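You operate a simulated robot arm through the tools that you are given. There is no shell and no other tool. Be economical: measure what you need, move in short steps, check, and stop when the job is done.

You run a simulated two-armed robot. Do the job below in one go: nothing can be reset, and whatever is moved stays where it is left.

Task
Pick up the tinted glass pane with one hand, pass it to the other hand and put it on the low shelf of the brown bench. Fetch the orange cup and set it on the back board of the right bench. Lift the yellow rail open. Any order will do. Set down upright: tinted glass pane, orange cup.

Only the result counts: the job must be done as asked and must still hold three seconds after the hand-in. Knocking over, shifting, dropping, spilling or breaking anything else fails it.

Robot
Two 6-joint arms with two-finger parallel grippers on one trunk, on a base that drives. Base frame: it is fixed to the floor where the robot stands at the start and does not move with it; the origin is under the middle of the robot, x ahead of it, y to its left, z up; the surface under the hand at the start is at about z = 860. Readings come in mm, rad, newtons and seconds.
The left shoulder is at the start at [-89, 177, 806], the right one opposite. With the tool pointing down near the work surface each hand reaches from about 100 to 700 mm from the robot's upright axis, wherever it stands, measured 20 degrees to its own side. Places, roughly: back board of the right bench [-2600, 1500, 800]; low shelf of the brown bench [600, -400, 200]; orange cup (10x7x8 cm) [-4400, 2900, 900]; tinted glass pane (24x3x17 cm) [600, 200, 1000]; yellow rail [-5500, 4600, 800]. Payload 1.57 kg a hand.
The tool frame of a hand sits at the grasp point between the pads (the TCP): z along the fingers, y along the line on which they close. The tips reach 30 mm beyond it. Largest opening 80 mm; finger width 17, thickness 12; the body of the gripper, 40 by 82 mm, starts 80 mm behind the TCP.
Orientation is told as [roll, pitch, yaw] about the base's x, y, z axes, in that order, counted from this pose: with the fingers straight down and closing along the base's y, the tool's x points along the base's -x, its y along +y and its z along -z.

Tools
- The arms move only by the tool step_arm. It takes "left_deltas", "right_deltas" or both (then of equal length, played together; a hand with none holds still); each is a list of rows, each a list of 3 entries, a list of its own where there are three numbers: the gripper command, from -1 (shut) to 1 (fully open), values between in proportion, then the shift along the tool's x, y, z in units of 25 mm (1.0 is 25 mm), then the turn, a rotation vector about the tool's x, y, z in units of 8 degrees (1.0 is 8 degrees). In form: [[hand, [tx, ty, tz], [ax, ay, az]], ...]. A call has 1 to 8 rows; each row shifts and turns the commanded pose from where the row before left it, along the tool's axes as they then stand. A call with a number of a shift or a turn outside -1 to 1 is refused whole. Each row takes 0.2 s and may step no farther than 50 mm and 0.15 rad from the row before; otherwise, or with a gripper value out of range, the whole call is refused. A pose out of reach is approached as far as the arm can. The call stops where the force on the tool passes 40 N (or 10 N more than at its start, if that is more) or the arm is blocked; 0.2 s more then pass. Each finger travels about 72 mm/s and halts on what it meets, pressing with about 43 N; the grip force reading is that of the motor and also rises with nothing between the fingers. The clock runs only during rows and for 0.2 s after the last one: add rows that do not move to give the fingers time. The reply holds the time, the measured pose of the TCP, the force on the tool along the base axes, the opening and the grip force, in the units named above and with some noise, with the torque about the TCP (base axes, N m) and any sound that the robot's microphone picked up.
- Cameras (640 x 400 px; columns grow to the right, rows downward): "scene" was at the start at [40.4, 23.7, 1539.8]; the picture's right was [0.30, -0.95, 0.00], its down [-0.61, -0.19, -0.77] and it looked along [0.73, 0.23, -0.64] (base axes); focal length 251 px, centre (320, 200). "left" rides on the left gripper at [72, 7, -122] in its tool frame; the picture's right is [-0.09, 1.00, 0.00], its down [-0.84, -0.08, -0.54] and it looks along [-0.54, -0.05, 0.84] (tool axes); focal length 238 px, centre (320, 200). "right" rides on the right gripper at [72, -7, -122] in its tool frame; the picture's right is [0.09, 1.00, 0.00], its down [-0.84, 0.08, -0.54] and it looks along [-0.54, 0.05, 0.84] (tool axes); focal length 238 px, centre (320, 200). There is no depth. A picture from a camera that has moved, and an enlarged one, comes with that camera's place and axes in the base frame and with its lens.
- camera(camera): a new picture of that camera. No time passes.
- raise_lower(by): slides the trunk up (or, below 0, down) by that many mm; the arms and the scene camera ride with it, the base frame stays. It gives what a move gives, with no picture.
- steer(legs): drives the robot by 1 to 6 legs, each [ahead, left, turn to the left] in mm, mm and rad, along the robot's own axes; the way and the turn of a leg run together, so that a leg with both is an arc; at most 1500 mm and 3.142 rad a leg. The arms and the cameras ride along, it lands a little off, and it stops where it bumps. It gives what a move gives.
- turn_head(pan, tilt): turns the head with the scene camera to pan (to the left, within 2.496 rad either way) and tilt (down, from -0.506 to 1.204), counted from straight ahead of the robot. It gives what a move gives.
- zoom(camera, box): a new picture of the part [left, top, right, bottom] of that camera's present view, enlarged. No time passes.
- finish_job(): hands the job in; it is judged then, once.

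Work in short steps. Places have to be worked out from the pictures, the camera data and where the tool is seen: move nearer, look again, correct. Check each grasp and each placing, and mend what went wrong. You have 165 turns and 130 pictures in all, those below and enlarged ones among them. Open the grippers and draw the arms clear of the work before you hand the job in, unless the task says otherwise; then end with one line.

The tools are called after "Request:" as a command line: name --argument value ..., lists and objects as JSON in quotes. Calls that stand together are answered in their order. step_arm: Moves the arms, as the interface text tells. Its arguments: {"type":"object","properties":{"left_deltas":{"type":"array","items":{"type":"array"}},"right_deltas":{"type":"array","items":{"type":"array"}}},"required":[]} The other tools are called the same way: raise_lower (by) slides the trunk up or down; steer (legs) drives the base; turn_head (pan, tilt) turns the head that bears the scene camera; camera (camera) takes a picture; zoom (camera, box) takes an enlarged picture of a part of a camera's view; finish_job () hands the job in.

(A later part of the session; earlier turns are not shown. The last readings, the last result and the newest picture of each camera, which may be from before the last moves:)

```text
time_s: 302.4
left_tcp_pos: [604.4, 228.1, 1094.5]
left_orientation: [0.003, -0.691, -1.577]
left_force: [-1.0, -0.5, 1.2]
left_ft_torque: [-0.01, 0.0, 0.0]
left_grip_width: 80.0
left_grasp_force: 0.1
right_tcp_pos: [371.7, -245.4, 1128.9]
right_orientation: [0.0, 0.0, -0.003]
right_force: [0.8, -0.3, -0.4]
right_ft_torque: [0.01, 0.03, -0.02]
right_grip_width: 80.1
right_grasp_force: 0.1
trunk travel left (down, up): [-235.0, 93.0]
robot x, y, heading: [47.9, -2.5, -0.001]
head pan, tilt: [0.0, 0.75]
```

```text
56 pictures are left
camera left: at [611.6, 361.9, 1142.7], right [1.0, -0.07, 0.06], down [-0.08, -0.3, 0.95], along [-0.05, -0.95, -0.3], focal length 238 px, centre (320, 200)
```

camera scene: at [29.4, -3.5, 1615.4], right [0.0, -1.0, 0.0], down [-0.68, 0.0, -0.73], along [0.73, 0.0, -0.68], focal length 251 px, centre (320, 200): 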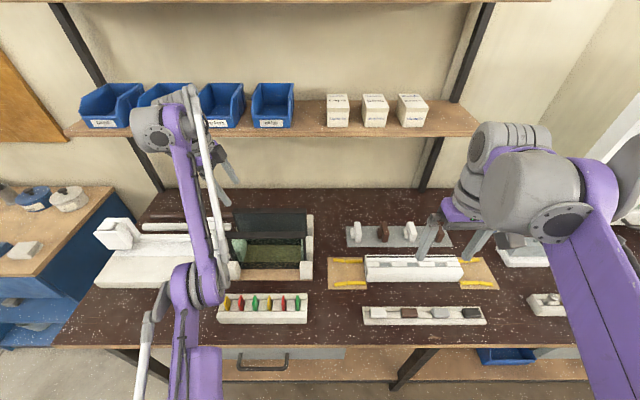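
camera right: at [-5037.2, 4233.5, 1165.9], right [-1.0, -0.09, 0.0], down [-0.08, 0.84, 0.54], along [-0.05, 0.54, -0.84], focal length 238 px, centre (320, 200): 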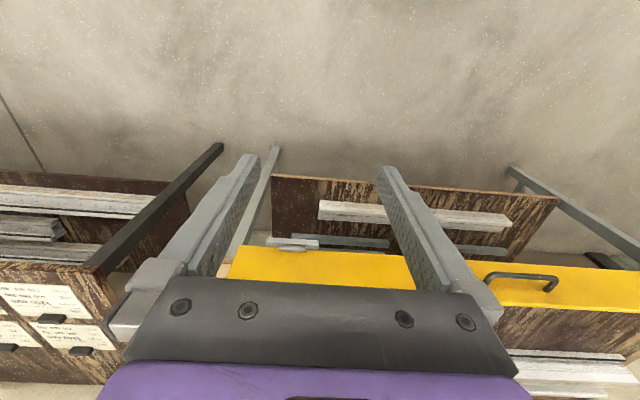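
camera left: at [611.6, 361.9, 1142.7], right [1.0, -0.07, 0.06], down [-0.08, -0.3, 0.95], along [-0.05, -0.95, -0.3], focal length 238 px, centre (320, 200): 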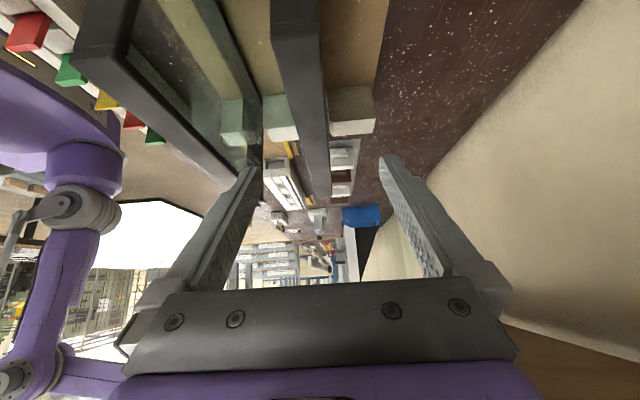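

The bar is at x≈599.5, between the fingers. Lowering the trunk the last 66 mm.

Request:
raise_lower --by -66

Request:
camera --camera "left"

Request:
camera --camera "scene"

```text
time_s: 303.4
left_tcp_pos: [604.0, 229.4, 1029.1]
left_orientation: [0.005, -0.694, -1.578]
left_force: [-1.0, 0.7, -0.5]
left_ft_torque: [-0.02, 0.01, 0.01]
left_grip_width: 80.1
left_grasp_force: 0.1
right_tcp_pos: [372.0, -245.8, 1062.7]
right_orientation: [0.0, 0.0, -0.001]
right_force: [0.4, -0.8, 0.2]
right_ft_torque: [0.0, -0.03, 0.0]
right_grip_width: 80.1
right_grasp_force: 0.1
trunk travel left (down, up): [-169.0, 159.0]
robot x, y, heading: [44.7, -1.8, -0.005]
head pan, tilt: [0.0, 0.75]
```

```text
55 pictures are left
camera left: at [611.1, 362.0, 1076.8], right [1.0, -0.07, 0.06], down [-0.08, -0.3, 0.95], along [-0.05, -0.95, -0.3], focal length 238 px, centre (320, 200)
```

left: 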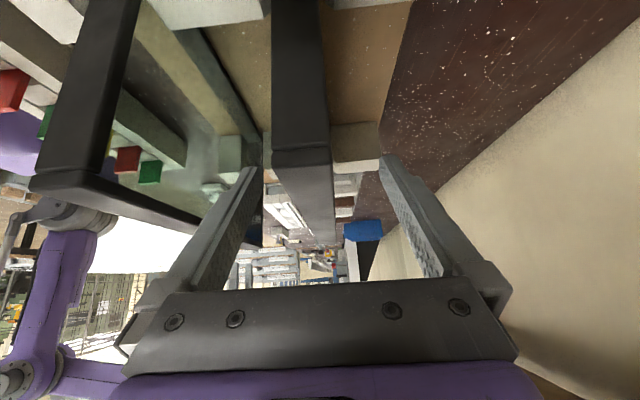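

```text
54 pictures are left
camera scene: at [94.8, -3.7, 1455.9], right [0.0, -1.0, 0.0], down [-0.68, 0.0, -0.73], along [0.73, 0.0, -0.68], focal length 251 px, centre (320, 200)
```

scene: 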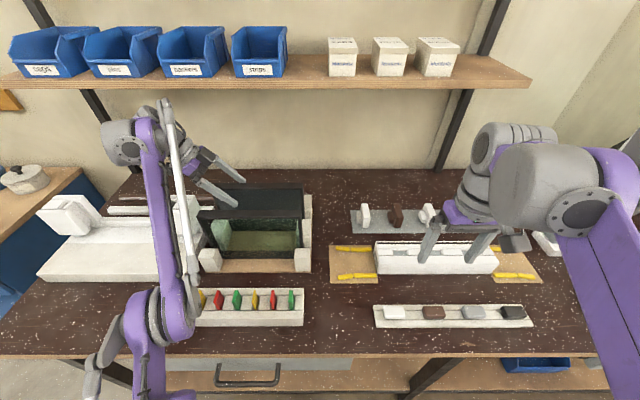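

The fingers straddle the bar. Closing.

Request:
step_arm --left_deltas '[[0.3, [0, 0, 0], [0, 0, 0]], [-0.2, [0, 0, 0], [0, 0, 0]], [-0.6, [0, 0, 0], [0, 0, 0]], [-1, [0, 0, 0], [0, 0, 0]], [-1, [0, 0, 0], [0, 0, 0]]]'

Request:
camera --camera "left"

```text
time_s: 304.6
left_tcp_pos: [603.1, 228.3, 1029.2]
left_orientation: [0.007, -0.688, -1.578]
left_force: [-1.7, -0.3, 0.1]
left_ft_torque: [0.3, 0.42, -0.03]
left_grip_width: 23.8
left_grasp_force: 35.8
right_tcp_pos: [371.2, -245.8, 1064.0]
right_orientation: [0.0, 0.001, -0.002]
right_force: [-0.4, 0.9, 0.2]
right_ft_torque: [0.01, 0.0, 0.01]
right_grip_width: 80.1
right_grasp_force: 0.2
trunk travel left (down, up): [-169.0, 159.0]
robot x, y, heading: [46.9, 0.0, -0.007]
head pan, tilt: [0.0, 0.75]
```

```text
53 pictures are left
camera left: at [610.8, 362.1, 1076.7], right [1.0, -0.07, 0.06], down [-0.08, -0.3, 0.95], along [-0.05, -0.95, -0.3], focal length 238 px, centre (320, 200)
```

left: 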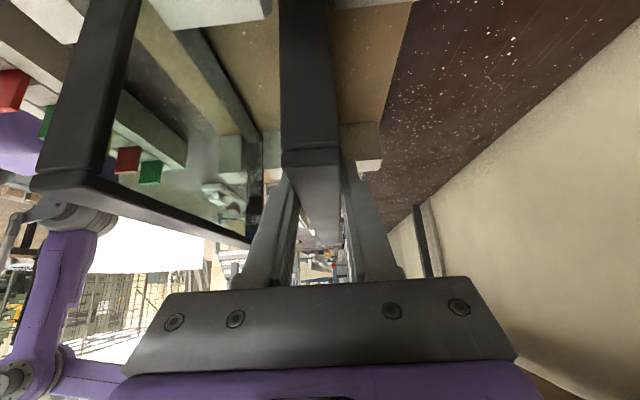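

Gripped at 23.8 mm. Test lift of 25 mm with the trunk.

Request:
raise_lower --by 25

Request:
zoom --camera "scene" --box '[170, 150, 350, 300]'

```text
time_s: 305.3
left_tcp_pos: [602.4, 228.9, 1053.3]
left_orientation: [0.007, -0.689, -1.578]
left_force: [-1.5, 0.5, -6.0]
left_ft_torque: [0.52, 0.32, 0.16]
left_grip_width: 23.8
left_grasp_force: 36.0
right_tcp_pos: [372.0, -245.0, 1088.2]
right_orientation: [-0.002, 0.001, -0.003]
right_force: [0.4, 1.9, -0.6]
right_ft_torque: [0.01, -0.02, 0.0]
right_grip_width: 79.7
right_grasp_force: 0.1
trunk travel left (down, up): [-194.0, 134.0]
robot x, y, heading: [48.0, -2.8, -0.008]
head pan, tilt: [0.0, 0.75]
```

```text
2.67 times, centred on (260, 225) of scene
camera zoom: at [92.2, -3.5, 1479.9], right [0.0, -1.0, 0.0], down [-0.68, 0.0, -0.73], along [0.73, 0.0, -0.68], focal length 669 px, centre (480, 133)
```

zoom: 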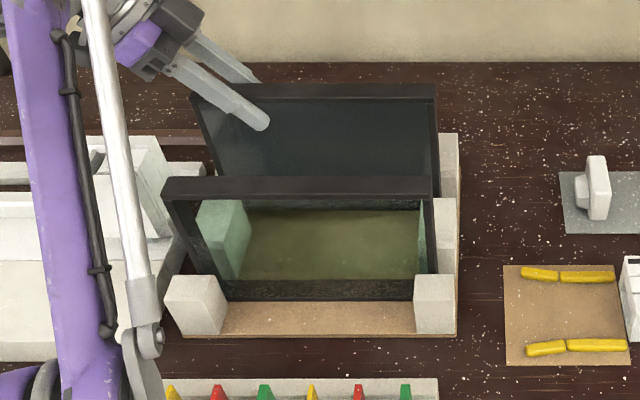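

The pane is lifted level (about 6 N). Raising further; then I'll strafe right past the front pane and back away into open space for the handover.

Request:
raise_lower --by 128

Request:
steer --legs '[[0, -360, 0]]'

Request:
camera --camera "scene"

```text
time_s: 306.9
left_tcp_pos: [603.5, 228.6, 1181.4]
left_orientation: [0.005, -0.692, -1.578]
left_force: [0.5, 0.1, -5.8]
left_ft_torque: [0.46, 0.01, -0.01]
left_grip_width: 23.8
left_grasp_force: 36.3
right_tcp_pos: [370.3, -244.9, 1216.4]
right_orientation: [0.0, 0.0, -0.002]
right_force: [-0.2, -0.1, -0.6]
right_ft_torque: [-0.02, 0.03, 0.0]
right_grip_width: 79.9
right_grasp_force: 0.1
trunk travel left (down, up): [-322.0, 6.0]
robot x, y, heading: [46.9, -1.2, 0.003]
head pan, tilt: [0.0, 0.75]
```

```text
time_s: 309.9
left_tcp_pos: [595.7, -45.5, 1181.6]
left_orientation: [0.004, -0.687, -1.568]
left_force: [-0.4, -1.1, -6.6]
left_ft_torque: [0.42, 0.01, 0.0]
left_grip_width: 23.8
left_grasp_force: 36.4
right_tcp_pos: [370.5, -521.6, 1215.7]
right_orientation: [0.002, 0.002, 0.009]
right_force: [-0.2, 0.1, 0.5]
right_ft_torque: [0.01, -0.02, 0.02]
right_grip_width: 80.0
right_grasp_force: 0.1
trunk travel left (down, up): [-322.0, 6.0]
robot x, y, heading: [42.4, -279.6, 0.009]
head pan, tilt: [0.0, 0.75]
stopped in leg 1: the robot was blocked; the commanded pose is now the measured one
```

```text
51 pictures are left
camera scene: at [82.4, -283.6, 1612.5], right [0.01, -1.0, 0.0], down [-0.68, -0.01, -0.73], along [0.73, 0.01, -0.68], focal length 251 px, centre (320, 200)
```

scene: 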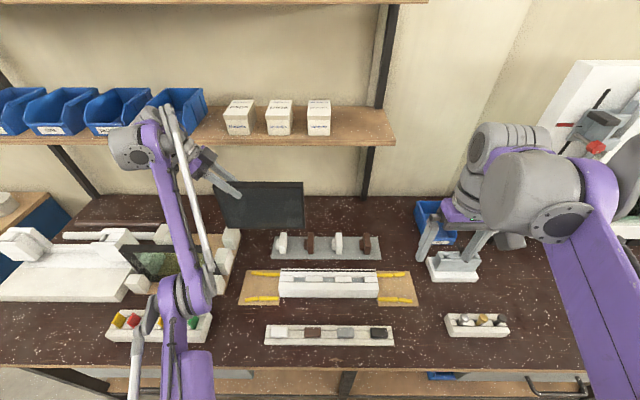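

The base touched the mid leg but the pane is clear of the front pane (33 mm). I'm backing straight out.

Request:
steer --legs '[[-800, 0, 0]]'

Request:
camera --camera "scene"

```text
time_s: 314.1
left_tcp_pos: [-197.9, -52.0, 1181.6]
left_orientation: [0.006, -0.688, -1.568]
left_force: [0.1, -0.1, -6.8]
left_ft_torque: [0.44, 0.01, 0.03]
left_grip_width: 23.6
left_grasp_force: 35.9
right_tcp_pos: [-426.0, -527.5, 1215.3]
right_orientation: [0.0, -0.001, 0.006]
right_force: [1.0, -0.1, -0.8]
right_ft_torque: [0.02, -0.01, -0.04]
right_grip_width: 80.0
right_grasp_force: 0.0
trunk travel left (down, up): [-322.0, 6.0]
robot x, y, heading: [-754.2, -287.5, 0.004]
head pan, tilt: [0.0, 0.75]
```

```text
50 pictures are left
camera scene: at [-711.9, -288.1, 1612.5], right [0.01, -1.0, 0.0], down [-0.68, 0.0, -0.73], along [0.73, 0.0, -0.68], focal length 251 px, centre (320, 200)
```

scene: 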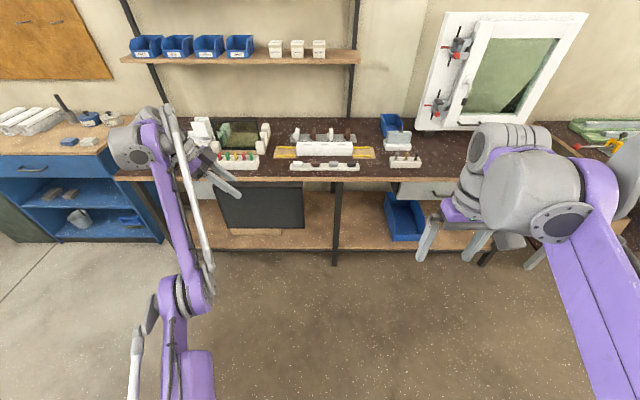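

Open space, and the pane hangs level. I'm turning the right hand to yaw +90° with a matching lean, so it can take the right part of the bar.

Request:
step_arm --right_deltas '[[1, [0, 0, 0], [0, 0, -1]], [1, [0, 0, 0], [0, 0, -1]], [1, [0, 0, 0], [0, 0, -1]], [1, [0, 0, 0], [0, 0, -1]], [1, [0, 0, 0], [0, 0, -1]], [1, [0, 0, 0], [0, 0, -1]], [1, [0, 0, 0], [0, 0, -1]], [1, [0, 0, 0], [0, 0, -1]]]'

Request:
step_arm --right_deltas '[[1, [0, 0, 0], [0, 0, -1]], [1, [0, 0, 0], [0, 0, -1]], [1, [0, 0, 0], [0, 0, -1]], [1, [0, 0, 0], [0, 0, -0.25]], [1, [0, 0, 0], [0, -0.9, 0]], [1, [0, 0, 0], [0, -0.9, 0]], [1, [0, 0, 0], [0, -0.9, 0]], [1, [0, 0, 0], [0, -0.9, 0]]]'

```text
time_s: 315.9
left_tcp_pos: [-196.4, -50.6, 1182.1]
left_orientation: [0.005, -0.69, -1.568]
left_force: [1.0, 1.2, -6.0]
left_ft_torque: [0.47, -0.01, -0.01]
left_grip_width: 23.8
left_grasp_force: 36.0
right_tcp_pos: [-425.4, -529.4, 1215.2]
right_orientation: [0.001, -0.001, 1.126]
right_force: [0.5, -0.1, 0.0]
right_ft_torque: [-0.01, 0.0, 0.01]
right_grip_width: 80.0
right_grasp_force: 0.0
trunk travel left (down, up): [-322.0, 6.0]
robot x, y, heading: [-758.3, -286.6, 0.006]
head pan, tilt: [0.0, 0.75]
```

```text
time_s: 317.7
left_tcp_pos: [-197.4, -51.9, 1180.7]
left_orientation: [0.007, -0.69, -1.569]
left_force: [0.5, -0.8, -6.1]
left_ft_torque: [0.41, 0.0, -0.02]
left_grip_width: 24.0
left_grasp_force: 35.8
right_tcp_pos: [-426.1, -527.4, 1215.6]
right_orientation: [0.0, -0.506, 1.577]
right_force: [0.2, -0.1, 0.0]
right_ft_torque: [0.03, 0.0, -0.01]
right_grip_width: 80.0
right_grasp_force: 0.0
trunk travel left (down, up): [-322.0, 6.0]
robot x, y, heading: [-754.2, -287.4, 0.005]
head pan, tilt: [0.0, 0.75]
```

Request:
step_arm --right_deltas '[[1, [-0.8, -0.76, 0], [0, 0, 0]], [1, [-0.9, -0.76, 0.1], [0, 0, 0]], [1, [-0.93, -0.76, 0.2], [0, 0, 0]], [1, [-0.93, -0.76, 0.3], [0, 0, 0]], [1, [-0.93, -0.76, 0.35], [0, 0, 0]], [1, [-0.93, -0.76, 0.35], [0, 0, 0]]]'

Request:
step_arm --right_deltas '[[1, [-0.93, -0.76, 0.35], [0, 0, 0]], [1, [-0.93, -0.76, 0.4], [0, 0, 0]], [1, [-0.93, -0.76, 0.4], [0, 0, 0]], [1, [-0.93, -0.76, 0.4], [0, 0, 0]], [1, [-0.93, -0.76, 0.4], [0, 0, 0]], [1, [-0.93, -0.74, 0.4], [0, 0, 0]]]'

Request:
camera --camera "right"

Request:
camera --camera "scene"

```text
time_s: 319.1
left_tcp_pos: [-196.4, -50.7, 1181.2]
left_orientation: [0.003, -0.69, -1.569]
left_force: [0.1, 0.1, -7.2]
left_ft_torque: [0.46, 0.02, 0.01]
left_grip_width: 24.0
left_grasp_force: 35.7
right_tcp_pos: [-311.6, -390.2, 1251.5]
right_orientation: [0.001, -0.501, 1.574]
right_force: [-0.2, 0.3, -0.4]
right_ft_torque: [-0.02, -0.04, 0.03]
right_grip_width: 79.6
right_grasp_force: 0.1
trunk travel left (down, up): [-322.0, 6.0]
robot x, y, heading: [-753.3, -288.3, 0.002]
head pan, tilt: [0.0, 0.75]
```

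```text
time_s: 320.5
left_tcp_pos: [-196.5, -50.2, 1181.3]
left_orientation: [0.005, -0.689, -1.569]
left_force: [-0.3, -0.4, -6.5]
left_ft_torque: [0.44, 0.04, -0.01]
left_grip_width: 23.8
left_grasp_force: 36.6
right_tcp_pos: [-198.2, -241.0, 1268.6]
right_orientation: [0.0, -0.502, 1.576]
right_force: [0.3, -0.3, -0.2]
right_ft_torque: [-0.01, 0.02, 0.0]
right_grip_width: 79.9
right_grasp_force: 0.2
trunk travel left (down, up): [-322.0, 6.0]
robot x, y, heading: [-753.5, -286.6, 0.005]
head pan, tilt: [0.0, 0.75]
```

```text
49 pictures are left
camera right: at [-190.4, -363.1, 1341.2], right [-1.0, -0.09, -0.04], down [-0.08, 0.47, 0.88], along [-0.06, 0.88, -0.48], focal length 238 px, centre (320, 200)
```

right: 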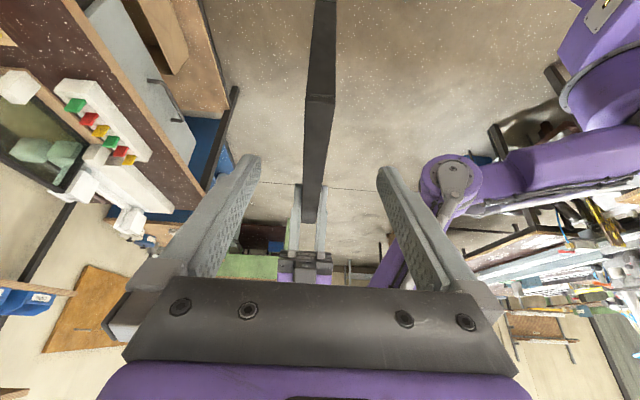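

```text
48 pictures are left
camera scene: at [-710.8, -287.2, 1612.4], right [0.01, -1.0, 0.0], down [-0.68, 0.0, -0.73], along [0.73, 0.0, -0.68], focal length 251 px, centre (320, 200)
```

scene: 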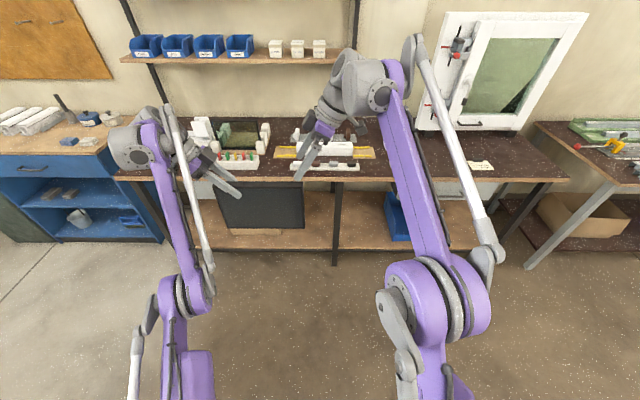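

The right fingers line up with the bar's right end (y≈-245, top z≈1192). Moving in along the tool axis.

Request:
step_arm --right_deltas '[[1, [-0.05, 0, 0.83], [0, 0, 0]], [1, [-0.05, 0, 0.83], [0, 0, 0]], [1, [-0.05, 0, 0.83], [0, 0, 0]], [1, [-0.05, 0, 0.83], [0, 0, 0]], [1, [-0.05, 0, 0.83], [0, 0, 0]]]'

Request:
camera --camera "right"

```text
time_s: 321.7
left_tcp_pos: [-196.6, -50.1, 1181.5]
left_orientation: [0.004, -0.689, -1.568]
left_force: [0.0, 0.0, -7.2]
left_ft_torque: [0.43, -0.02, 0.03]
left_grip_width: 23.8
left_grasp_force: 36.0
right_tcp_pos: [-199.0, -184.9, 1178.2]
right_orientation: [-0.003, -0.504, 1.575]
right_force: [-0.6, -0.3, -0.6]
right_ft_torque: [0.0, -0.02, 0.02]
right_grip_width: 79.8
right_grasp_force: 0.1
trunk travel left (down, up): [-322.0, 6.0]
robot x, y, heading: [-752.8, -285.5, 0.003]
head pan, tilt: [0.0, 0.75]
```

```text
47 pictures are left
camera right: at [-191.1, -307.9, 1251.7], right [-1.0, -0.09, -0.04], down [-0.08, 0.47, 0.88], along [-0.06, 0.88, -0.48], focal length 238 px, centre (320, 200)
```

right: 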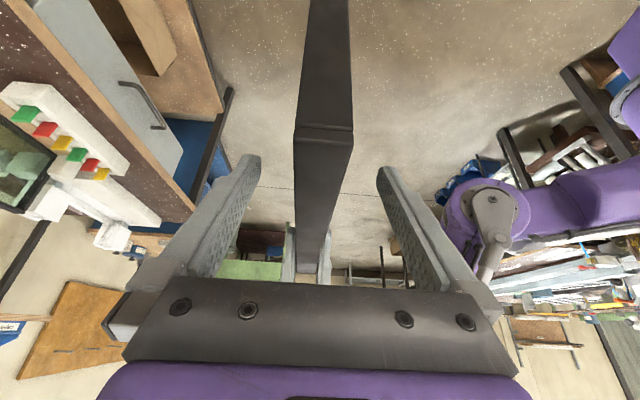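

The bar lies between the right fingers. Closing the right hand while the left holds still.

Request:
step_arm --right_deltas '[[0.3, [0, 0, 0], [0, 0, 0]], [-0.2, [0, 0, 0], [0, 0, 0]], [-0.6, [0, 0, 0], [0, 0, 0]], [-1, [0, 0, 0], [0, 0, 0]], [-1, [0, 0, 0], [0, 0, 0]]]'

```text
time_s: 322.9
left_tcp_pos: [-197.4, -51.1, 1181.7]
left_orientation: [0.003, -0.689, -1.569]
left_force: [-15.3, -2.4, -7.4]
left_ft_torque: [0.46, 0.59, -1.03]
left_grip_width: 24.2
left_grasp_force: 35.8
right_tcp_pos: [-198.3, -186.7, 1179.5]
right_orientation: [-0.001, -0.504, 1.576]
right_force: [15.3, 1.5, 1.2]
right_ft_torque: [0.14, -0.58, -0.93]
right_grip_width: 23.9
right_grasp_force: 35.5
trunk travel left (down, up): [-322.0, 6.0]
robot x, y, heading: [-755.6, -288.6, 0.007]
head pan, tilt: [0.0, 0.75]
```

Both hands hold the bar (24 mm). I'll ease the cross-force a little, then open the left hand and see whether the right holds.

Request:
step_arm --right_deltas '[[-1, [0, -0.05, 0], [0, 0, 0]], [-1, [0, 0, 0], [0, 0, 0]]]'

Request:
step_arm --left_deltas '[[-0.3, [0, 0, 0], [0, 0, 0]], [0, [0, 0, 0], [0, 0, 0]], [0.6, [0, 0, 0], [0, 0, 0]], [1, [0, 0, 0], [0, 0, 0]], [1, [0, 0, 0], [0, 0, 0]]]'

Request:
zoom --camera "scene" --box '[180, 100, 400, 270]'

```text
time_s: 323.5
left_tcp_pos: [-197.9, -51.6, 1182.4]
left_orientation: [0.005, -0.689, -1.569]
left_force: [-15.0, -0.1, -4.0]
left_ft_torque: [-0.33, 0.81, -1.03]
left_grip_width: 24.0
left_grasp_force: 35.7
right_tcp_pos: [-197.6, -185.7, 1181.2]
right_orientation: [0.0, -0.504, 1.576]
right_force: [14.4, 0.3, -0.1]
right_ft_torque: [0.35, -0.75, -0.98]
right_grip_width: 24.1
right_grasp_force: 36.0
trunk travel left (down, up): [-322.0, 6.0]
robot x, y, heading: [-753.0, -288.6, 0.005]
head pan, tilt: [0.0, 0.75]
```

```text
time_s: 324.7
left_tcp_pos: [-198.2, -51.2, 1180.4]
left_orientation: [0.005, -0.689, -1.568]
left_force: [0.4, 0.6, -0.1]
left_ft_torque: [-0.01, -0.01, -0.02]
left_grip_width: 80.2
left_grasp_force: 0.0
right_tcp_pos: [-198.9, -185.6, 1179.4]
right_orientation: [0.0, -0.502, 1.578]
right_force: [-0.5, 0.5, 0.6]
right_ft_torque: [-0.45, 0.04, 0.01]
right_grip_width: 24.1
right_grasp_force: 36.5
trunk travel left (down, up): [-322.0, 6.0]
robot x, y, heading: [-752.8, -287.7, 0.005]
head pan, tilt: [0.0, 0.75]
```

```text
2.35 times, centred on (290, 185) of scene
camera zoom: at [-712.2, -288.1, 1612.4], right [0.01, -1.0, 0.0], down [-0.68, 0.0, -0.73], along [0.73, 0.0, -0.68], focal length 590 px, centre (391, 235)
```

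zoom: 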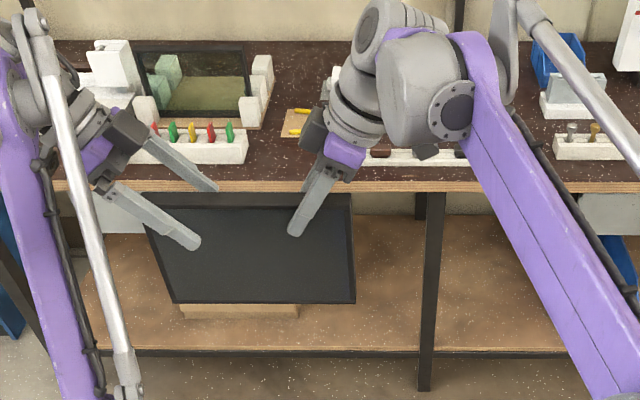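

The right hand holds the pane alone. Withdrawing the left hand along its axis.

Request:
step_arm --left_deltas '[[1, [0, 0, -0.8], [0, 0, 0]], [1, [0, 0, -0.8], [0, 0, 0]], [1, [0, 0, -0.8], [0, 0, 0]], [1, [0, 0, -0.8], [0, 0, 0]], [1, [0.5, 0, -0.8], [0, 0, 0]]]'

Request:
camera --camera "scene"

```text
time_s: 325.9
left_tcp_pos: [-201.5, 21.5, 1250.2]
left_orientation: [0.007, -0.689, -1.57]
left_force: [-0.1, -1.2, 0.2]
left_ft_torque: [0.01, 0.0, 0.02]
left_grip_width: 80.1
left_grasp_force: 0.1
right_tcp_pos: [-198.7, -185.7, 1180.5]
right_orientation: [0.0, -0.503, 1.578]
right_force: [-0.6, 0.1, 0.8]
right_ft_torque: [-0.44, 0.02, 0.02]
right_grip_width: 23.7
right_grasp_force: 35.9
trunk travel left (down, up): [-322.0, 6.0]
robot x, y, heading: [-752.5, -287.5, 0.005]
head pan, tilt: [0.0, 0.75]
```

```text
45 pictures are left
camera scene: at [-713.4, -288.2, 1612.5], right [0.01, -1.0, 0.0], down [-0.68, 0.0, -0.73], along [0.73, 0.0, -0.68], focal length 251 px, centre (320, 200)
```

scene: 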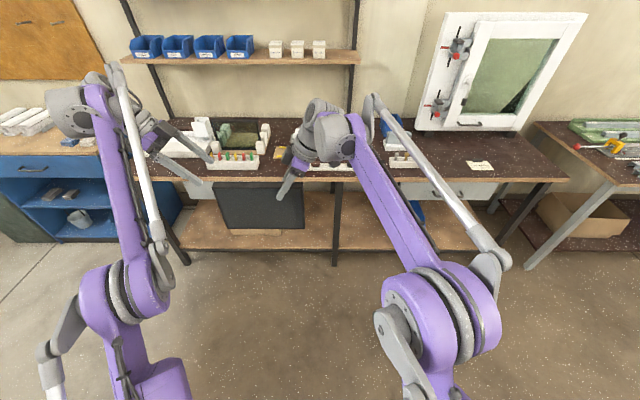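

Handover done. Next I'll swing the left arm out to the side so it won't reach over the bench when the trunk goes down.

Request:
step_arm --left_deltas '[[1, [0.7, -0.5, -0.58], [0, 0, 0]], [1, [0.7, -0.5, -0.58], [0, 0, 0]], [1, [0.7, -0.5, -0.58], [0, 0, 0]], [1, [0.7, -0.5, -0.58], [0, 0, 0]], [1, [0.7, -0.6, -0.58], [0, 0, 0]], [1, [0.7, -0.6, -0.58], [0, 0, 0]], [1, [0.7, -0.6, -0.58], [0, 0, 0]], [1, [0.7, -0.6, -0.58], [0, 0, 0]]]'

Request:
raise_lower --by -200

```text
time_s: 327.7
left_tcp_pos: [-310.5, 188.8, 1245.2]
left_orientation: [0.005, -0.689, -1.569]
left_force: [0.4, 0.1, 0.0]
left_ft_torque: [-0.03, -0.01, -0.04]
left_grip_width: 79.9
left_grasp_force: 0.0
left hand out of reach, approached as far as the arm can: row 5, 7, 8
right_tcp_pos: [-199.8, -184.7, 1178.6]
right_orientation: [0.001, -0.502, 1.577]
right_force: [-0.7, 0.3, 0.1]
right_ft_torque: [-0.44, 0.04, -0.03]
right_grip_width: 23.8
right_grasp_force: 36.0
trunk travel left (down, up): [-322.0, 6.0]
robot x, y, heading: [-754.8, -290.2, 0.005]
head pan, tilt: [0.0, 0.75]
```

```text
time_s: 329.9
left_tcp_pos: [-336.8, 189.0, 981.5]
left_orientation: [-0.152, -0.687, -1.47]
left_force: [-0.9, 0.2, -0.1]
left_ft_torque: [-0.02, -0.05, 0.01]
left_grip_width: 79.9
left_grasp_force: 0.0
right_tcp_pos: [-198.2, -184.5, 980.1]
right_orientation: [0.001, -0.503, 1.577]
right_force: [1.3, -0.2, 0.1]
right_ft_torque: [-0.43, 0.0, -0.01]
right_grip_width: 23.6
right_grasp_force: 36.1
trunk travel left (down, up): [-122.0, 206.0]
robot x, y, heading: [-754.0, -286.4, 0.003]
head pan, tilt: [0.0, 0.75]
```

Request:
step_arm --left_deltas '[[1, [0.4, -0.7, -0.8], [0, -0.5, 0]], [1, [0.4, -0.7, -0.8], [0, -0.5, 0]], [1, [0.4, -0.7, -0.8], [0, -0.5, 0]], [1, [0.4, -0.7, -0.8], [0, -0.5, 0]], [1, [0.4, -0.7, -0.8], [0, -0.5, 0]], [1, [0.4, -0.7, -0.8], [0, -0.5, 0]], [1, [0.4, -0.7, -0.8], [0, 0, 0]], [1, [0.4, -0.7, -0.8], [0, 0, 0]]]' --right_deltas '[[-1, [0.85, 0, -0.5], [0, 0, 0]], [-1, [0.85, 0, -0.5], [0, 0, 0]], [-1, [0.85, 0, -0.5], [0, 0, 0]], [-1, [0.85, 0, -0.5], [0, 0, 0]], [-1, [0.85, 0, -0.5], [0, 0, 0]], [-1, [0.85, 0, -0.5], [0, 0, 0]], [-1, [0.85, 0, -0.5], [0, 0, 0]], [-1, [0.85, 0, -0.5], [0, 0, 0]]]'

```text
time_s: 331.7
left_tcp_pos: [-347.4, 211.0, 1006.8]
left_orientation: [-0.029, -0.8, -1.445]
left_force: [-0.1, -0.1, 0.6]
left_ft_torque: [0.02, 0.0, 0.0]
left_grip_width: 80.0
left_grasp_force: 0.0
left hand out of reach, approached as far as the arm can: row 1, 2, 3, 4, 5, 6, 7, 8
right_tcp_pos: [-197.1, -382.1, 986.2]
right_orientation: [0.001, -0.503, 1.577]
right_force: [-0.8, 0.8, 0.2]
right_ft_torque: [-0.44, 0.03, 0.0]
right_grip_width: 24.0
right_grasp_force: 36.0
trunk travel left (down, up): [-122.0, 206.0]
robot x, y, heading: [-752.7, -290.0, 0.004]
head pan, tilt: [0.0, 0.75]
```

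The left arm won't retract further in this wrist posture, so I'll raise it instead to pass above the bench.

Request:
step_arm --left_deltas '[[1, [-0.7, 0, -0.7], [0, 0, 0]], [1, [-0.7, 0, -0.7], [0, 0, 0]], [1, [-0.7, 0, -0.7], [0, 0, 0]], [1, [-0.7, 0, -0.7], [0, 0, 0]], [1, [-0.7, 0, -0.7], [0, 0, 0]], [1, [-0.7, 0, -0.7], [0, 0, 0]], [1, [-0.7, 0, -0.7], [0, 0, 0]], [1, [-0.7, 0, -0.7], [0, 0, 0]]]' --right_deltas '[[-1, [0.6, 0, 0.6], [0, 0, 0]], [-1, [0.6, 0, 0.6], [0, 0, 0]], [-1, [0.6, 0, 0.6], [0, 0, 0]], [-1, [0.6, 0, 0.6], [0, 0, 0]], [-1, [0.6, 0, 0.9], [0, 0, 0]], [-1, [0.6, 0, 0.9], [0, 0, 0]], [-1, [0.6, 0, 0.9], [0, 0, 0]], [-1, [0.6, 0, 0.9], [0, 0, 0]]]'

```text
time_s: 333.5
left_tcp_pos: [-369.4, 138.5, 1096.5]
left_orientation: [-0.043, -0.815, -1.443]
left_force: [0.1, -0.3, 0.1]
left_ft_torque: [0.03, 0.0, 0.0]
left_grip_width: 80.4
left_grasp_force: 0.1
left hand out of reach, approached as far as the arm can: row 1, 2, 3, 4, 5, 6, 7, 8
right_tcp_pos: [-197.0, -413.5, 795.8]
right_orientation: [0.001, -0.504, 1.577]
right_force: [0.1, 0.0, -0.4]
right_ft_torque: [-0.43, 0.0, -0.02]
right_grip_width: 23.8
right_grasp_force: 36.1
trunk travel left (down, up): [-122.0, 206.0]
robot x, y, heading: [-752.5, -290.0, 0.004]
head pan, tilt: [0.0, 0.75]
```

Request:
step_arm --left_deltas '[[1, [-0.7, 0, -0.7], [0, 0, 0]], [1, [-0.7, 0, -0.7], [0, 0, 0]], [1, [-0.7, 0, -0.7], [0, 0, 0]], [1, [-0.7, 0, -0.7], [0, 0, 0]], [1, [-0.7, 0, -0.7], [0, 0, 0]], [1, [-0.7, 0, -0.7], [0, 0, 0]], [1, [0, 0, 0], [0, 0, 0]], [1, [0, 0, 0], [0, 0, 0]]]' --right_deltas '[[-1, [0.6, 0, 0.8], [0, 0, 0]], [-1, [0.6, 0, 0.8], [0, 0, 0]], [-1, [0.6, 0, 0.8], [0, 0, 0]], [-1, [0.6, 0, 0.8], [0, 0, 0]], [-1, [0.6, 0, 0.8], [0, 0, 0]], [-1, [0.6, 0, 0.8], [0, 0, 0]], [-1, [0.6, 0, 0.8], [0, 0, 0]], [-1, [0.6, 0, 0.8], [0, 0, 0]]]'

Request:
camera --camera "scene"

```text
time_s: 335.3
left_tcp_pos: [-398.1, 93.7, 1149.5]
left_orientation: [-0.043, -0.817, -1.444]
left_force: [0.3, 0.2, 0.4]
left_ft_torque: [0.0, 0.0, -0.01]
left_grip_width: 80.0
left_grasp_force: 0.0
left hand out of reach, approached as far as the arm can: row 1, 2, 3, 4, 5, 6
right_tcp_pos: [-198.3, -443.9, 598.2]
right_orientation: [0.0, -0.504, 1.578]
right_force: [0.6, 0.1, 0.0]
right_ft_torque: [-0.48, 0.0, 0.02]
right_grip_width: 24.1
right_grasp_force: 36.1
trunk travel left (down, up): [-122.0, 206.0]
robot x, y, heading: [-747.6, -288.6, 0.004]
head pan, tilt: [0.0, 0.75]
```

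```text
44 pictures are left
camera scene: at [-695.2, -288.8, 1407.9], right [0.01, -1.0, 0.0], down [-0.68, 0.0, -0.73], along [0.73, 0.0, -0.68], focal length 251 px, centre (320, 200)
```

scene: 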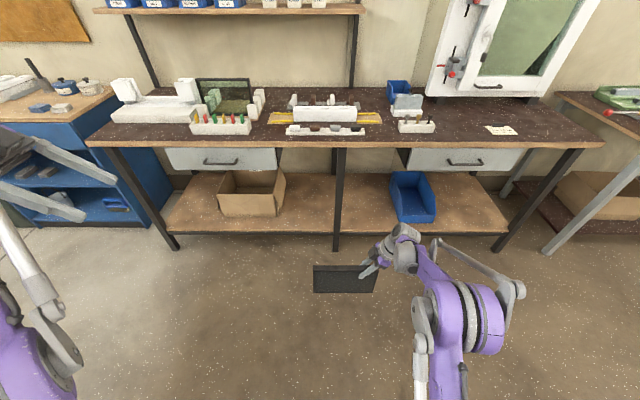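

All clear: the shelf's free span is y -430..-785. I'm lowering the trunk fully and the right arm a bit more before going under the bench.

Request:
raise_lower --by -121

Request:
step_arm --right_deltas '[[-1, [0.4, 0, 0.72], [0, 0, 0]], [-1, [0.4, 0, 0.72], [0, 0, 0]], [-1, [0.4, 0, 0.72], [0, 0, 0]]]'

Request:
steer --legs '[[250, -224, -0.004]]'

Request:
camera --camera "scene"

Request:
camera --camera "right"

```text
time_s: 336.8
left_tcp_pos: [-371.6, 92.9, 1015.6]
left_orientation: [-0.088, -0.811, -1.412]
left_force: [0.2, 0.1, 0.2]
left_ft_torque: [0.02, 0.02, -0.03]
left_grip_width: 80.1
left_grasp_force: 0.1
right_tcp_pos: [-197.2, -444.1, 477.4]
right_orientation: [-0.001, -0.502, 1.576]
right_force: [0.0, 0.6, 0.8]
right_ft_torque: [-0.46, -0.01, 0.01]
right_grip_width: 23.6
right_grasp_force: 36.0
trunk travel left (down, up): [-1.0, 327.0]
robot x, y, heading: [-755.2, -286.3, 0.01]
head pan, tilt: [0.0, 0.75]
```

```text
time_s: 337.6
left_tcp_pos: [-370.2, 93.8, 1016.4]
left_orientation: [-0.089, -0.81, -1.412]
left_force: [0.5, 0.4, 1.1]
left_ft_torque: [0.0, 0.04, -0.02]
left_grip_width: 80.2
left_grasp_force: 0.0
right_tcp_pos: [-198.0, -443.4, 414.2]
right_orientation: [0.0, -0.502, 1.577]
right_force: [0.9, 0.0, 0.2]
right_ft_torque: [-0.46, 0.01, -0.03]
right_grip_width: 23.6
right_grasp_force: 36.0
trunk travel left (down, up): [-1.0, 327.0]
robot x, y, heading: [-753.2, -286.9, 0.003]
head pan, tilt: [0.0, 0.75]
```

```text
time_s: 340.2
left_tcp_pos: [-123.8, -127.4, 1016.2]
left_orientation: [-0.088, -0.807, -1.409]
left_force: [-0.1, 0.5, 0.5]
left_ft_torque: [-0.04, 0.02, 0.0]
left_grip_width: 79.9
left_grasp_force: 0.1
right_tcp_pos: [52.0, -662.0, 416.8]
right_orientation: [0.0, -0.503, 1.581]
right_force: [0.2, 0.5, 0.4]
right_ft_torque: [-0.45, -0.02, 0.02]
right_grip_width: 23.7
right_grasp_force: 35.9
trunk travel left (down, up): [-1.0, 327.0]
robot x, y, heading: [-503.9, -506.3, 0.008]
head pan, tilt: [0.0, 0.75]
```

```text
43 pictures are left
camera scene: at [-410.7, -509.0, 1284.9], right [0.01, -1.0, 0.0], down [-0.68, -0.01, -0.73], along [0.73, 0.01, -0.68], focal length 251 px, centre (320, 200)
```

scene: 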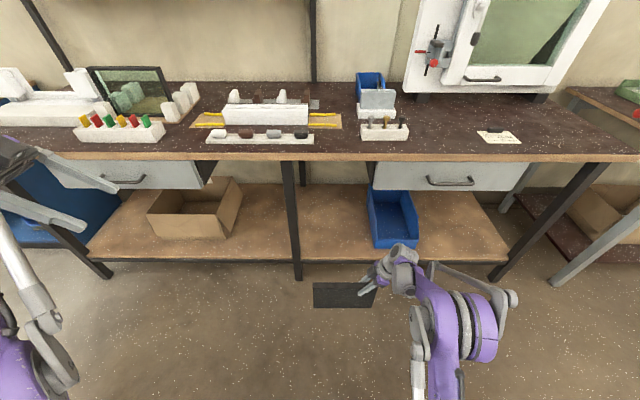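

```text
42 pictures are left
camera right: at [60.5, -784.9, 487.6], right [-0.99, -0.09, -0.04], down [-0.08, 0.47, 0.88], along [-0.06, 0.88, -0.48], focal length 238 px, centre (320, 200)
```

right: 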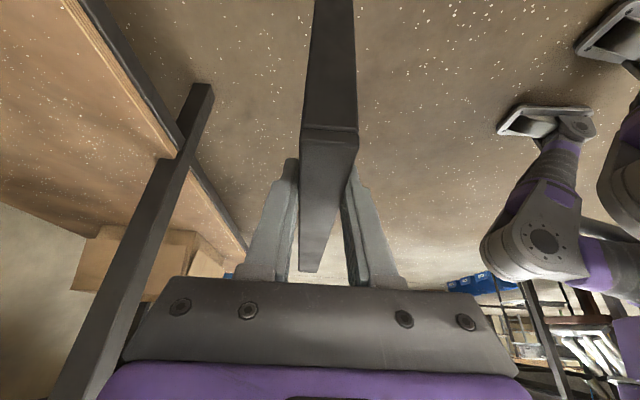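

The shelf's front edge is near x≈320–340, z≈200–250. I'll raise the pane 20 mm for margin, then creep in and look again.

Request:
step_arm --right_deltas '[[-1, [-0.39, 0, -0.7], [0, 0, 0]], [-1, [0, 0, 0], [0, 0, 0]]]'

Request:
steer --legs '[[215, 0, -0.008]]'

Request:
camera --camera "scene"

Request:
camera --camera "right"

```text
time_s: 340.8
left_tcp_pos: [-123.1, -126.0, 1016.4]
left_orientation: [-0.087, -0.808, -1.408]
left_force: [0.2, -0.4, -0.8]
left_ft_torque: [0.0, 0.0, -0.01]
left_grip_width: 79.7
left_grasp_force: 0.1
right_tcp_pos: [52.1, -661.5, 434.7]
right_orientation: [0.001, -0.503, 1.58]
right_force: [-0.3, 0.6, -0.2]
right_ft_torque: [-0.44, 0.02, 0.0]
right_grip_width: 23.8
right_grasp_force: 35.9
trunk travel left (down, up): [-1.0, 327.0]
robot x, y, heading: [-504.9, -505.1, 0.007]
head pan, tilt: [0.0, 0.75]
```

```text
time_s: 342.4
left_tcp_pos: [97.0, -128.8, 1015.6]
left_orientation: [-0.088, -0.811, -1.417]
left_force: [0.5, 0.8, -0.3]
left_ft_torque: [-0.02, 0.02, 0.03]
left_grip_width: 79.9
left_grasp_force: 0.1
right_tcp_pos: [267.0, -665.4, 435.0]
right_orientation: [0.003, -0.501, 1.572]
right_force: [1.1, 0.3, 0.6]
right_ft_torque: [-0.43, 0.0, 0.03]
right_grip_width: 23.7
right_grasp_force: 35.8
trunk travel left (down, up): [-1.0, 327.0]
robot x, y, heading: [-285.4, -502.4, 0.003]
head pan, tilt: [0.0, 0.75]
```

```text
41 pictures are left
camera scene: at [-193.5, -508.5, 1284.9], right [0.0, -1.0, 0.0], down [-0.68, 0.0, -0.73], along [0.73, 0.0, -0.68], focal length 251 px, centre (320, 200)
```

scene: 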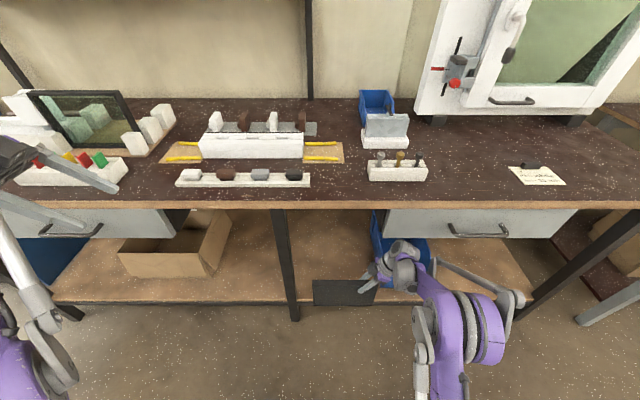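

```text
40 pictures are left
camera right: at [275.2, -788.2, 507.4], right [-1.0, -0.08, -0.04], down [-0.08, 0.47, 0.88], along [-0.05, 0.88, -0.48], focal length 238 px, centre (320, 200)
```

right: 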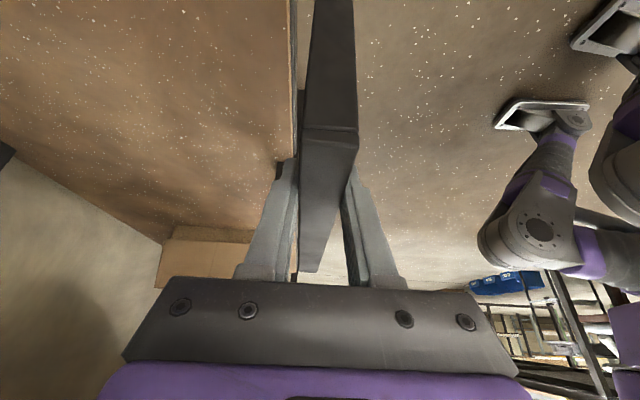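

Request:
zoom --camera "scene" --box '[270, 230, 430, 330]'

```text
4.00 times, centred on (350, 280) of scene
camera zoom: at [-193.5, -508.5, 1284.9], right [0.0, -1.0, 0.0], down [-0.68, 0.0, -0.73], along [0.73, 0.0, -0.68], focal length 1003 px, centre (200, -120)
```

zoom: 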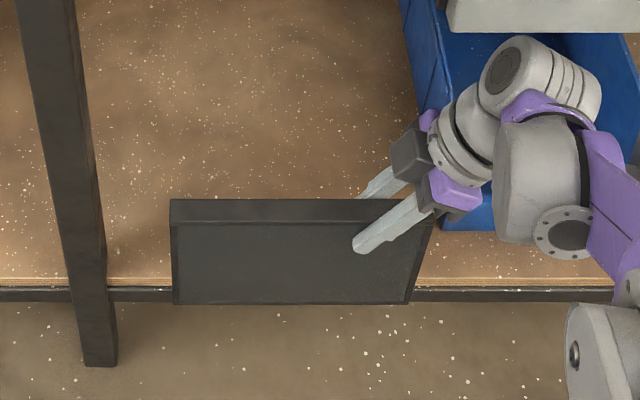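

Shelf top front edge is about x 310, z≈215, and the pane bottom about 280, so it clears. Bin and leg clearances are 60–70 mm. Driving in 150 mm.

Request:
steer --legs '[[150, 0, 0]]'

Request:
camera --camera "scene"

Request:
camera --camera "right"

```text
time_s: 343.9
left_tcp_pos: [192.3, -128.4, 1019.6]
left_orientation: [-0.072, -0.816, -1.442]
left_force: [-0.5, 0.9, -0.2]
left_ft_torque: [0.01, 0.0, 0.04]
left_grip_width: 79.9
left_grasp_force: 0.2
right_tcp_pos: [336.6, -668.9, 434.3]
right_orientation: [-0.011, -0.496, 1.562]
right_force: [-0.1, -0.2, -0.9]
right_ft_torque: [-0.39, 0.04, -0.01]
right_grip_width: 24.0
right_grasp_force: 35.9
trunk travel left (down, up): [-1.0, 327.0]
robot x, y, heading: [-184.3, -503.3, -0.015]
head pan, tilt: [0.0, 0.75]
stopped in leg 1: the robot was blocked; the commanded pose is now the measured one
```

```text
38 pictures are left
camera scene: at [-106.6, -503.6, 1285.8], right [-0.01, -1.0, 0.0], down [-0.67, 0.01, -0.74], along [0.74, -0.01, -0.67], focal length 251 px, centre (320, 200)
```

scene: 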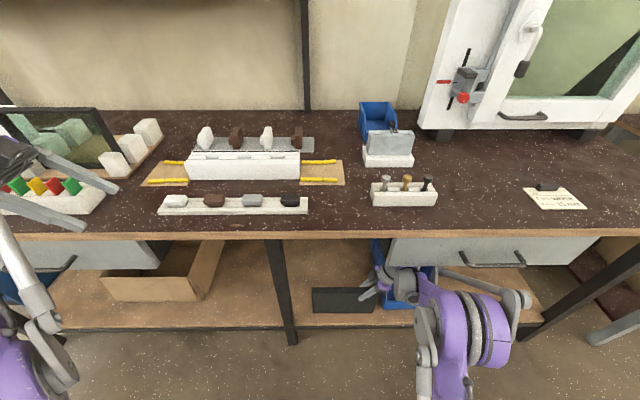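

```text
37 pictures are left
camera right: at [341.3, -790.7, 507.8], right [-1.0, -0.07, -0.05], down [-0.08, 0.48, 0.87], along [-0.03, 0.88, -0.48], focal length 238 px, centre (320, 200)
```

right: 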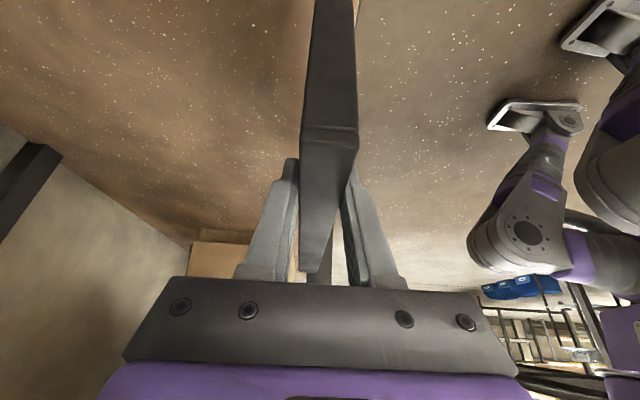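

Something on the right arm met the bench front (the pane itself is free). I'll zoom in to find out what.

Request:
zoom --camera "scene" --box '[340, 220, 560, 360]'

```text
2.86 times, centred on (450, 290) of scene
camera zoom: at [-106.6, -503.6, 1285.8], right [-0.01, -1.0, 0.0], down [-0.67, 0.01, -0.74], along [0.74, -0.01, -0.67], focal length 716 px, centre (-51, -57)
```

zoom: 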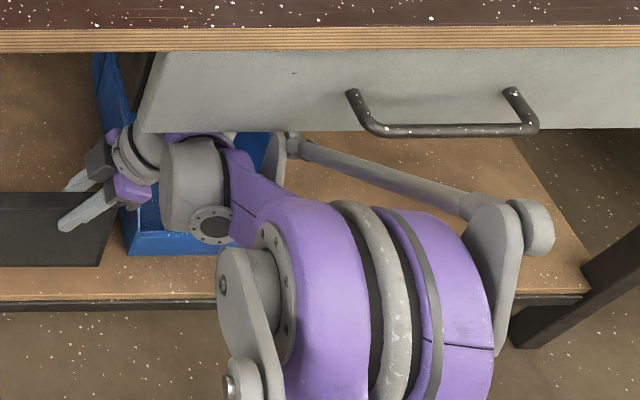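

The forearm is meeting the drawer's front edge. I'll back out 100 mm, lower slightly and reach in with a straighter, flatter arm instead.

Request:
steer --legs '[[-105, 0, 0.015]]'

Request:
step_arm --right_deltas '[[-1, [0.2, -0.8, 0.35], [0, 0, 0]], [-1, [0.2, -0.8, 0.35], [0, 0, 0]], [-1, [0, -0.8, 0], [0, 0, 0]], [-1, [0, -0.8, 0], [0, 0, 0]]]'

Request:
camera --camera "scene"

```text
time_s: 345.1
left_tcp_pos: [93.1, -125.7, 1015.8]
left_orientation: [-0.087, -0.811, -1.416]
left_force: [-0.8, 0.4, 0.3]
left_ft_torque: [0.01, 0.0, 0.0]
left_grip_width: 80.1
left_grasp_force: 0.1
right_tcp_pos: [242.6, -662.7, 426.9]
right_orientation: [0.0, -0.501, 1.57]
right_force: [0.1, -0.5, 0.0]
right_ft_torque: [-0.39, 0.0, -0.02]
right_grip_width: 24.1
right_grasp_force: 35.6
trunk travel left (down, up): [-1.0, 327.0]
robot x, y, heading: [-290.3, -504.2, 0.004]
head pan, tilt: [0.0, 0.75]
```

```text
time_s: 346.1
left_tcp_pos: [94.1, -125.6, 1017.6]
left_orientation: [-0.087, -0.808, -1.415]
left_force: [0.7, 0.0, 0.4]
left_ft_torque: [-0.01, 0.0, 0.0]
left_grip_width: 80.0
left_grasp_force: 0.0
right_tcp_pos: [322.3, -662.4, 403.6]
right_orientation: [0.001, -0.5, 1.57]
right_force: [-0.1, -0.5, -0.4]
right_ft_torque: [-0.46, 0.02, 0.01]
right_grip_width: 23.7
right_grasp_force: 36.4
trunk travel left (down, up): [-1.0, 327.0]
robot x, y, heading: [-287.1, -506.5, 0.005]
head pan, tilt: [0.0, 0.75]
```

```text
35 pictures are left
camera scene: at [-195.6, -506.6, 1284.9], right [0.0, -1.0, 0.0], down [-0.68, 0.0, -0.73], along [0.73, 0.0, -0.68], focal length 251 px, centre (320, 200)
```

scene: 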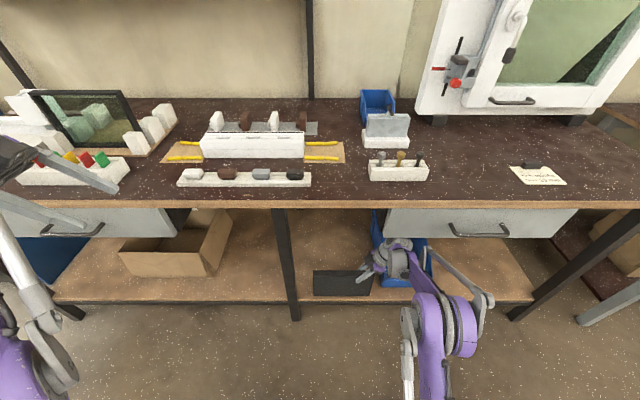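

The arm is flatter now and nothing touches. Reaching in further.

Request:
step_arm --right_deltas '[[-1, [0, -0.8, 0], [0, 0, 0]], [-1, [0, -0.8, 0], [0, 0, 0]], [-1, [0, -0.8, 0], [0, 0, 0]], [-1, [0, -0.4, 0], [0, 0, 0]]]'

Request:
camera --camera "right"

Request:
zoom --camera "scene" --box '[270, 200, 510, 340]'

```text
time_s: 347.1
left_tcp_pos: [94.0, -126.4, 1016.7]
left_orientation: [-0.088, -0.81, -1.416]
left_force: [0.4, -0.5, -0.2]
left_ft_torque: [0.0, -0.01, -0.01]
left_grip_width: 80.0
left_grasp_force: 0.1
right_tcp_pos: [393.4, -663.2, 405.9]
right_orientation: [0.0, -0.503, 1.571]
right_force: [0.2, 0.1, -0.4]
right_ft_torque: [-0.42, 0.0, 0.02]
right_grip_width: 23.9
right_grasp_force: 36.1
trunk travel left (down, up): [-1.0, 327.0]
robot x, y, heading: [-284.0, -505.0, 0.002]
head pan, tilt: [0.0, 0.75]
```

```text
34 pictures are left
camera right: at [399.8, -785.0, 477.5], right [-1.0, -0.08, -0.04], down [-0.08, 0.47, 0.88], along [-0.05, 0.88, -0.48], focal length 238 px, centre (320, 200)
```

right: 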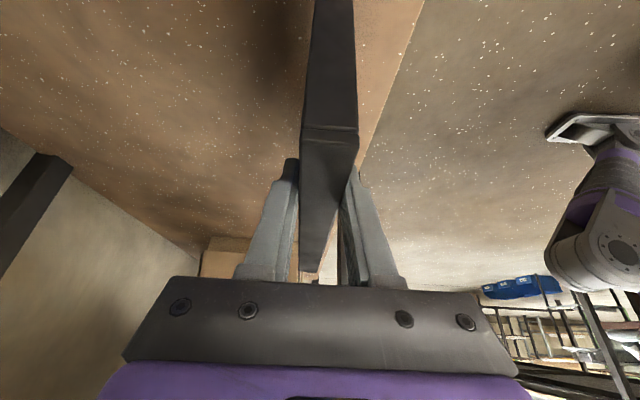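

```text
2.67 times, centred on (390, 270) of scene
camera zoom: at [-196.2, -507.6, 1284.9], right [0.0, -1.0, 0.0], down [-0.68, 0.0, -0.73], along [0.73, 0.0, -0.68], focal length 669 px, centre (133, 13)
```

zoom: 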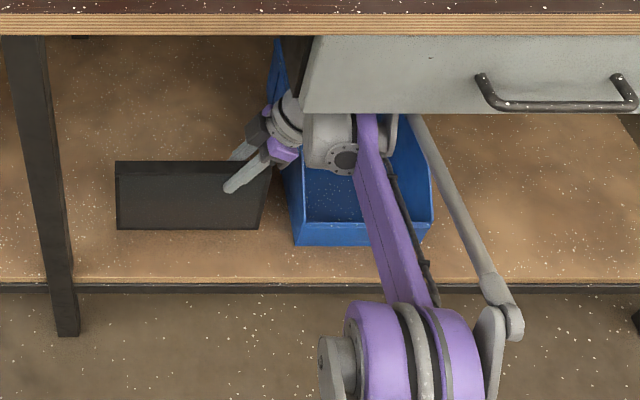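

The pane is well inside the shelf (x≈393), with clear floor under it. Lowering in 5 mm steps until it touches.

Request:
step_arm --right_deltas '[[-1, [0.097, 0, 0.175], [0, 0, 0]], [-1, [0.097, 0, 0.175], [0, 0, 0]], [-1, [0.097, 0, 0.175], [0, 0, 0]], [-1, [0.097, 0, 0.175], [0, 0, 0]]]'

```text
time_s: 348.1
left_tcp_pos: [95.2, -126.8, 1016.0]
left_orientation: [-0.088, -0.81, -1.415]
left_force: [0.5, 0.5, -0.5]
left_ft_torque: [0.0, -0.02, 0.0]
left_grip_width: 80.1
left_grasp_force: 0.1
right_tcp_pos: [392.0, -661.4, 385.2]
right_orientation: [-0.001, -0.499, 1.57]
right_force: [0.6, 0.5, -0.3]
right_ft_torque: [-0.43, 0.01, 0.02]
right_grip_width: 23.6
right_grasp_force: 35.9
trunk travel left (down, up): [-1.0, 327.0]
robot x, y, heading: [-286.1, -505.7, 0.004]
head pan, tilt: [0.0, 0.75]
```

Request:
step_arm --right_deltas '[[-1, [0.06, 0, 0.105], [0, 0, 0]], [-1, [0.06, 0, 0.105], [0, 0, 0]], [-1, [0.06, 0, 0.105], [0, 0, 0]], [-1, [0.06, 0, 0.105], [0, 0, 0]], [-1, [0.06, 0, 0.105], [0, 0, 0]], [-1, [0.06, 0, 0.105], [0, 0, 0]]]'

```text
time_s: 349.5
left_tcp_pos: [92.0, -126.0, 1016.9]
left_orientation: [-0.084, -0.812, -1.417]
left_force: [0.8, 0.3, -0.3]
left_ft_torque: [0.03, -0.04, 0.02]
left_grip_width: 79.9
left_grasp_force: 0.0
right_tcp_pos: [391.2, -661.5, 370.1]
right_orientation: [-0.003, -0.503, 1.572]
right_force: [4.2, -0.8, 24.6]
right_ft_torque: [0.14, -0.34, -0.4]
right_grip_width: 23.8
right_grasp_force: 36.2
trunk travel left (down, up): [-1.0, 327.0]
robot x, y, heading: [-289.6, -503.6, 0.002]
head pan, tilt: [0.0, 0.75]
```

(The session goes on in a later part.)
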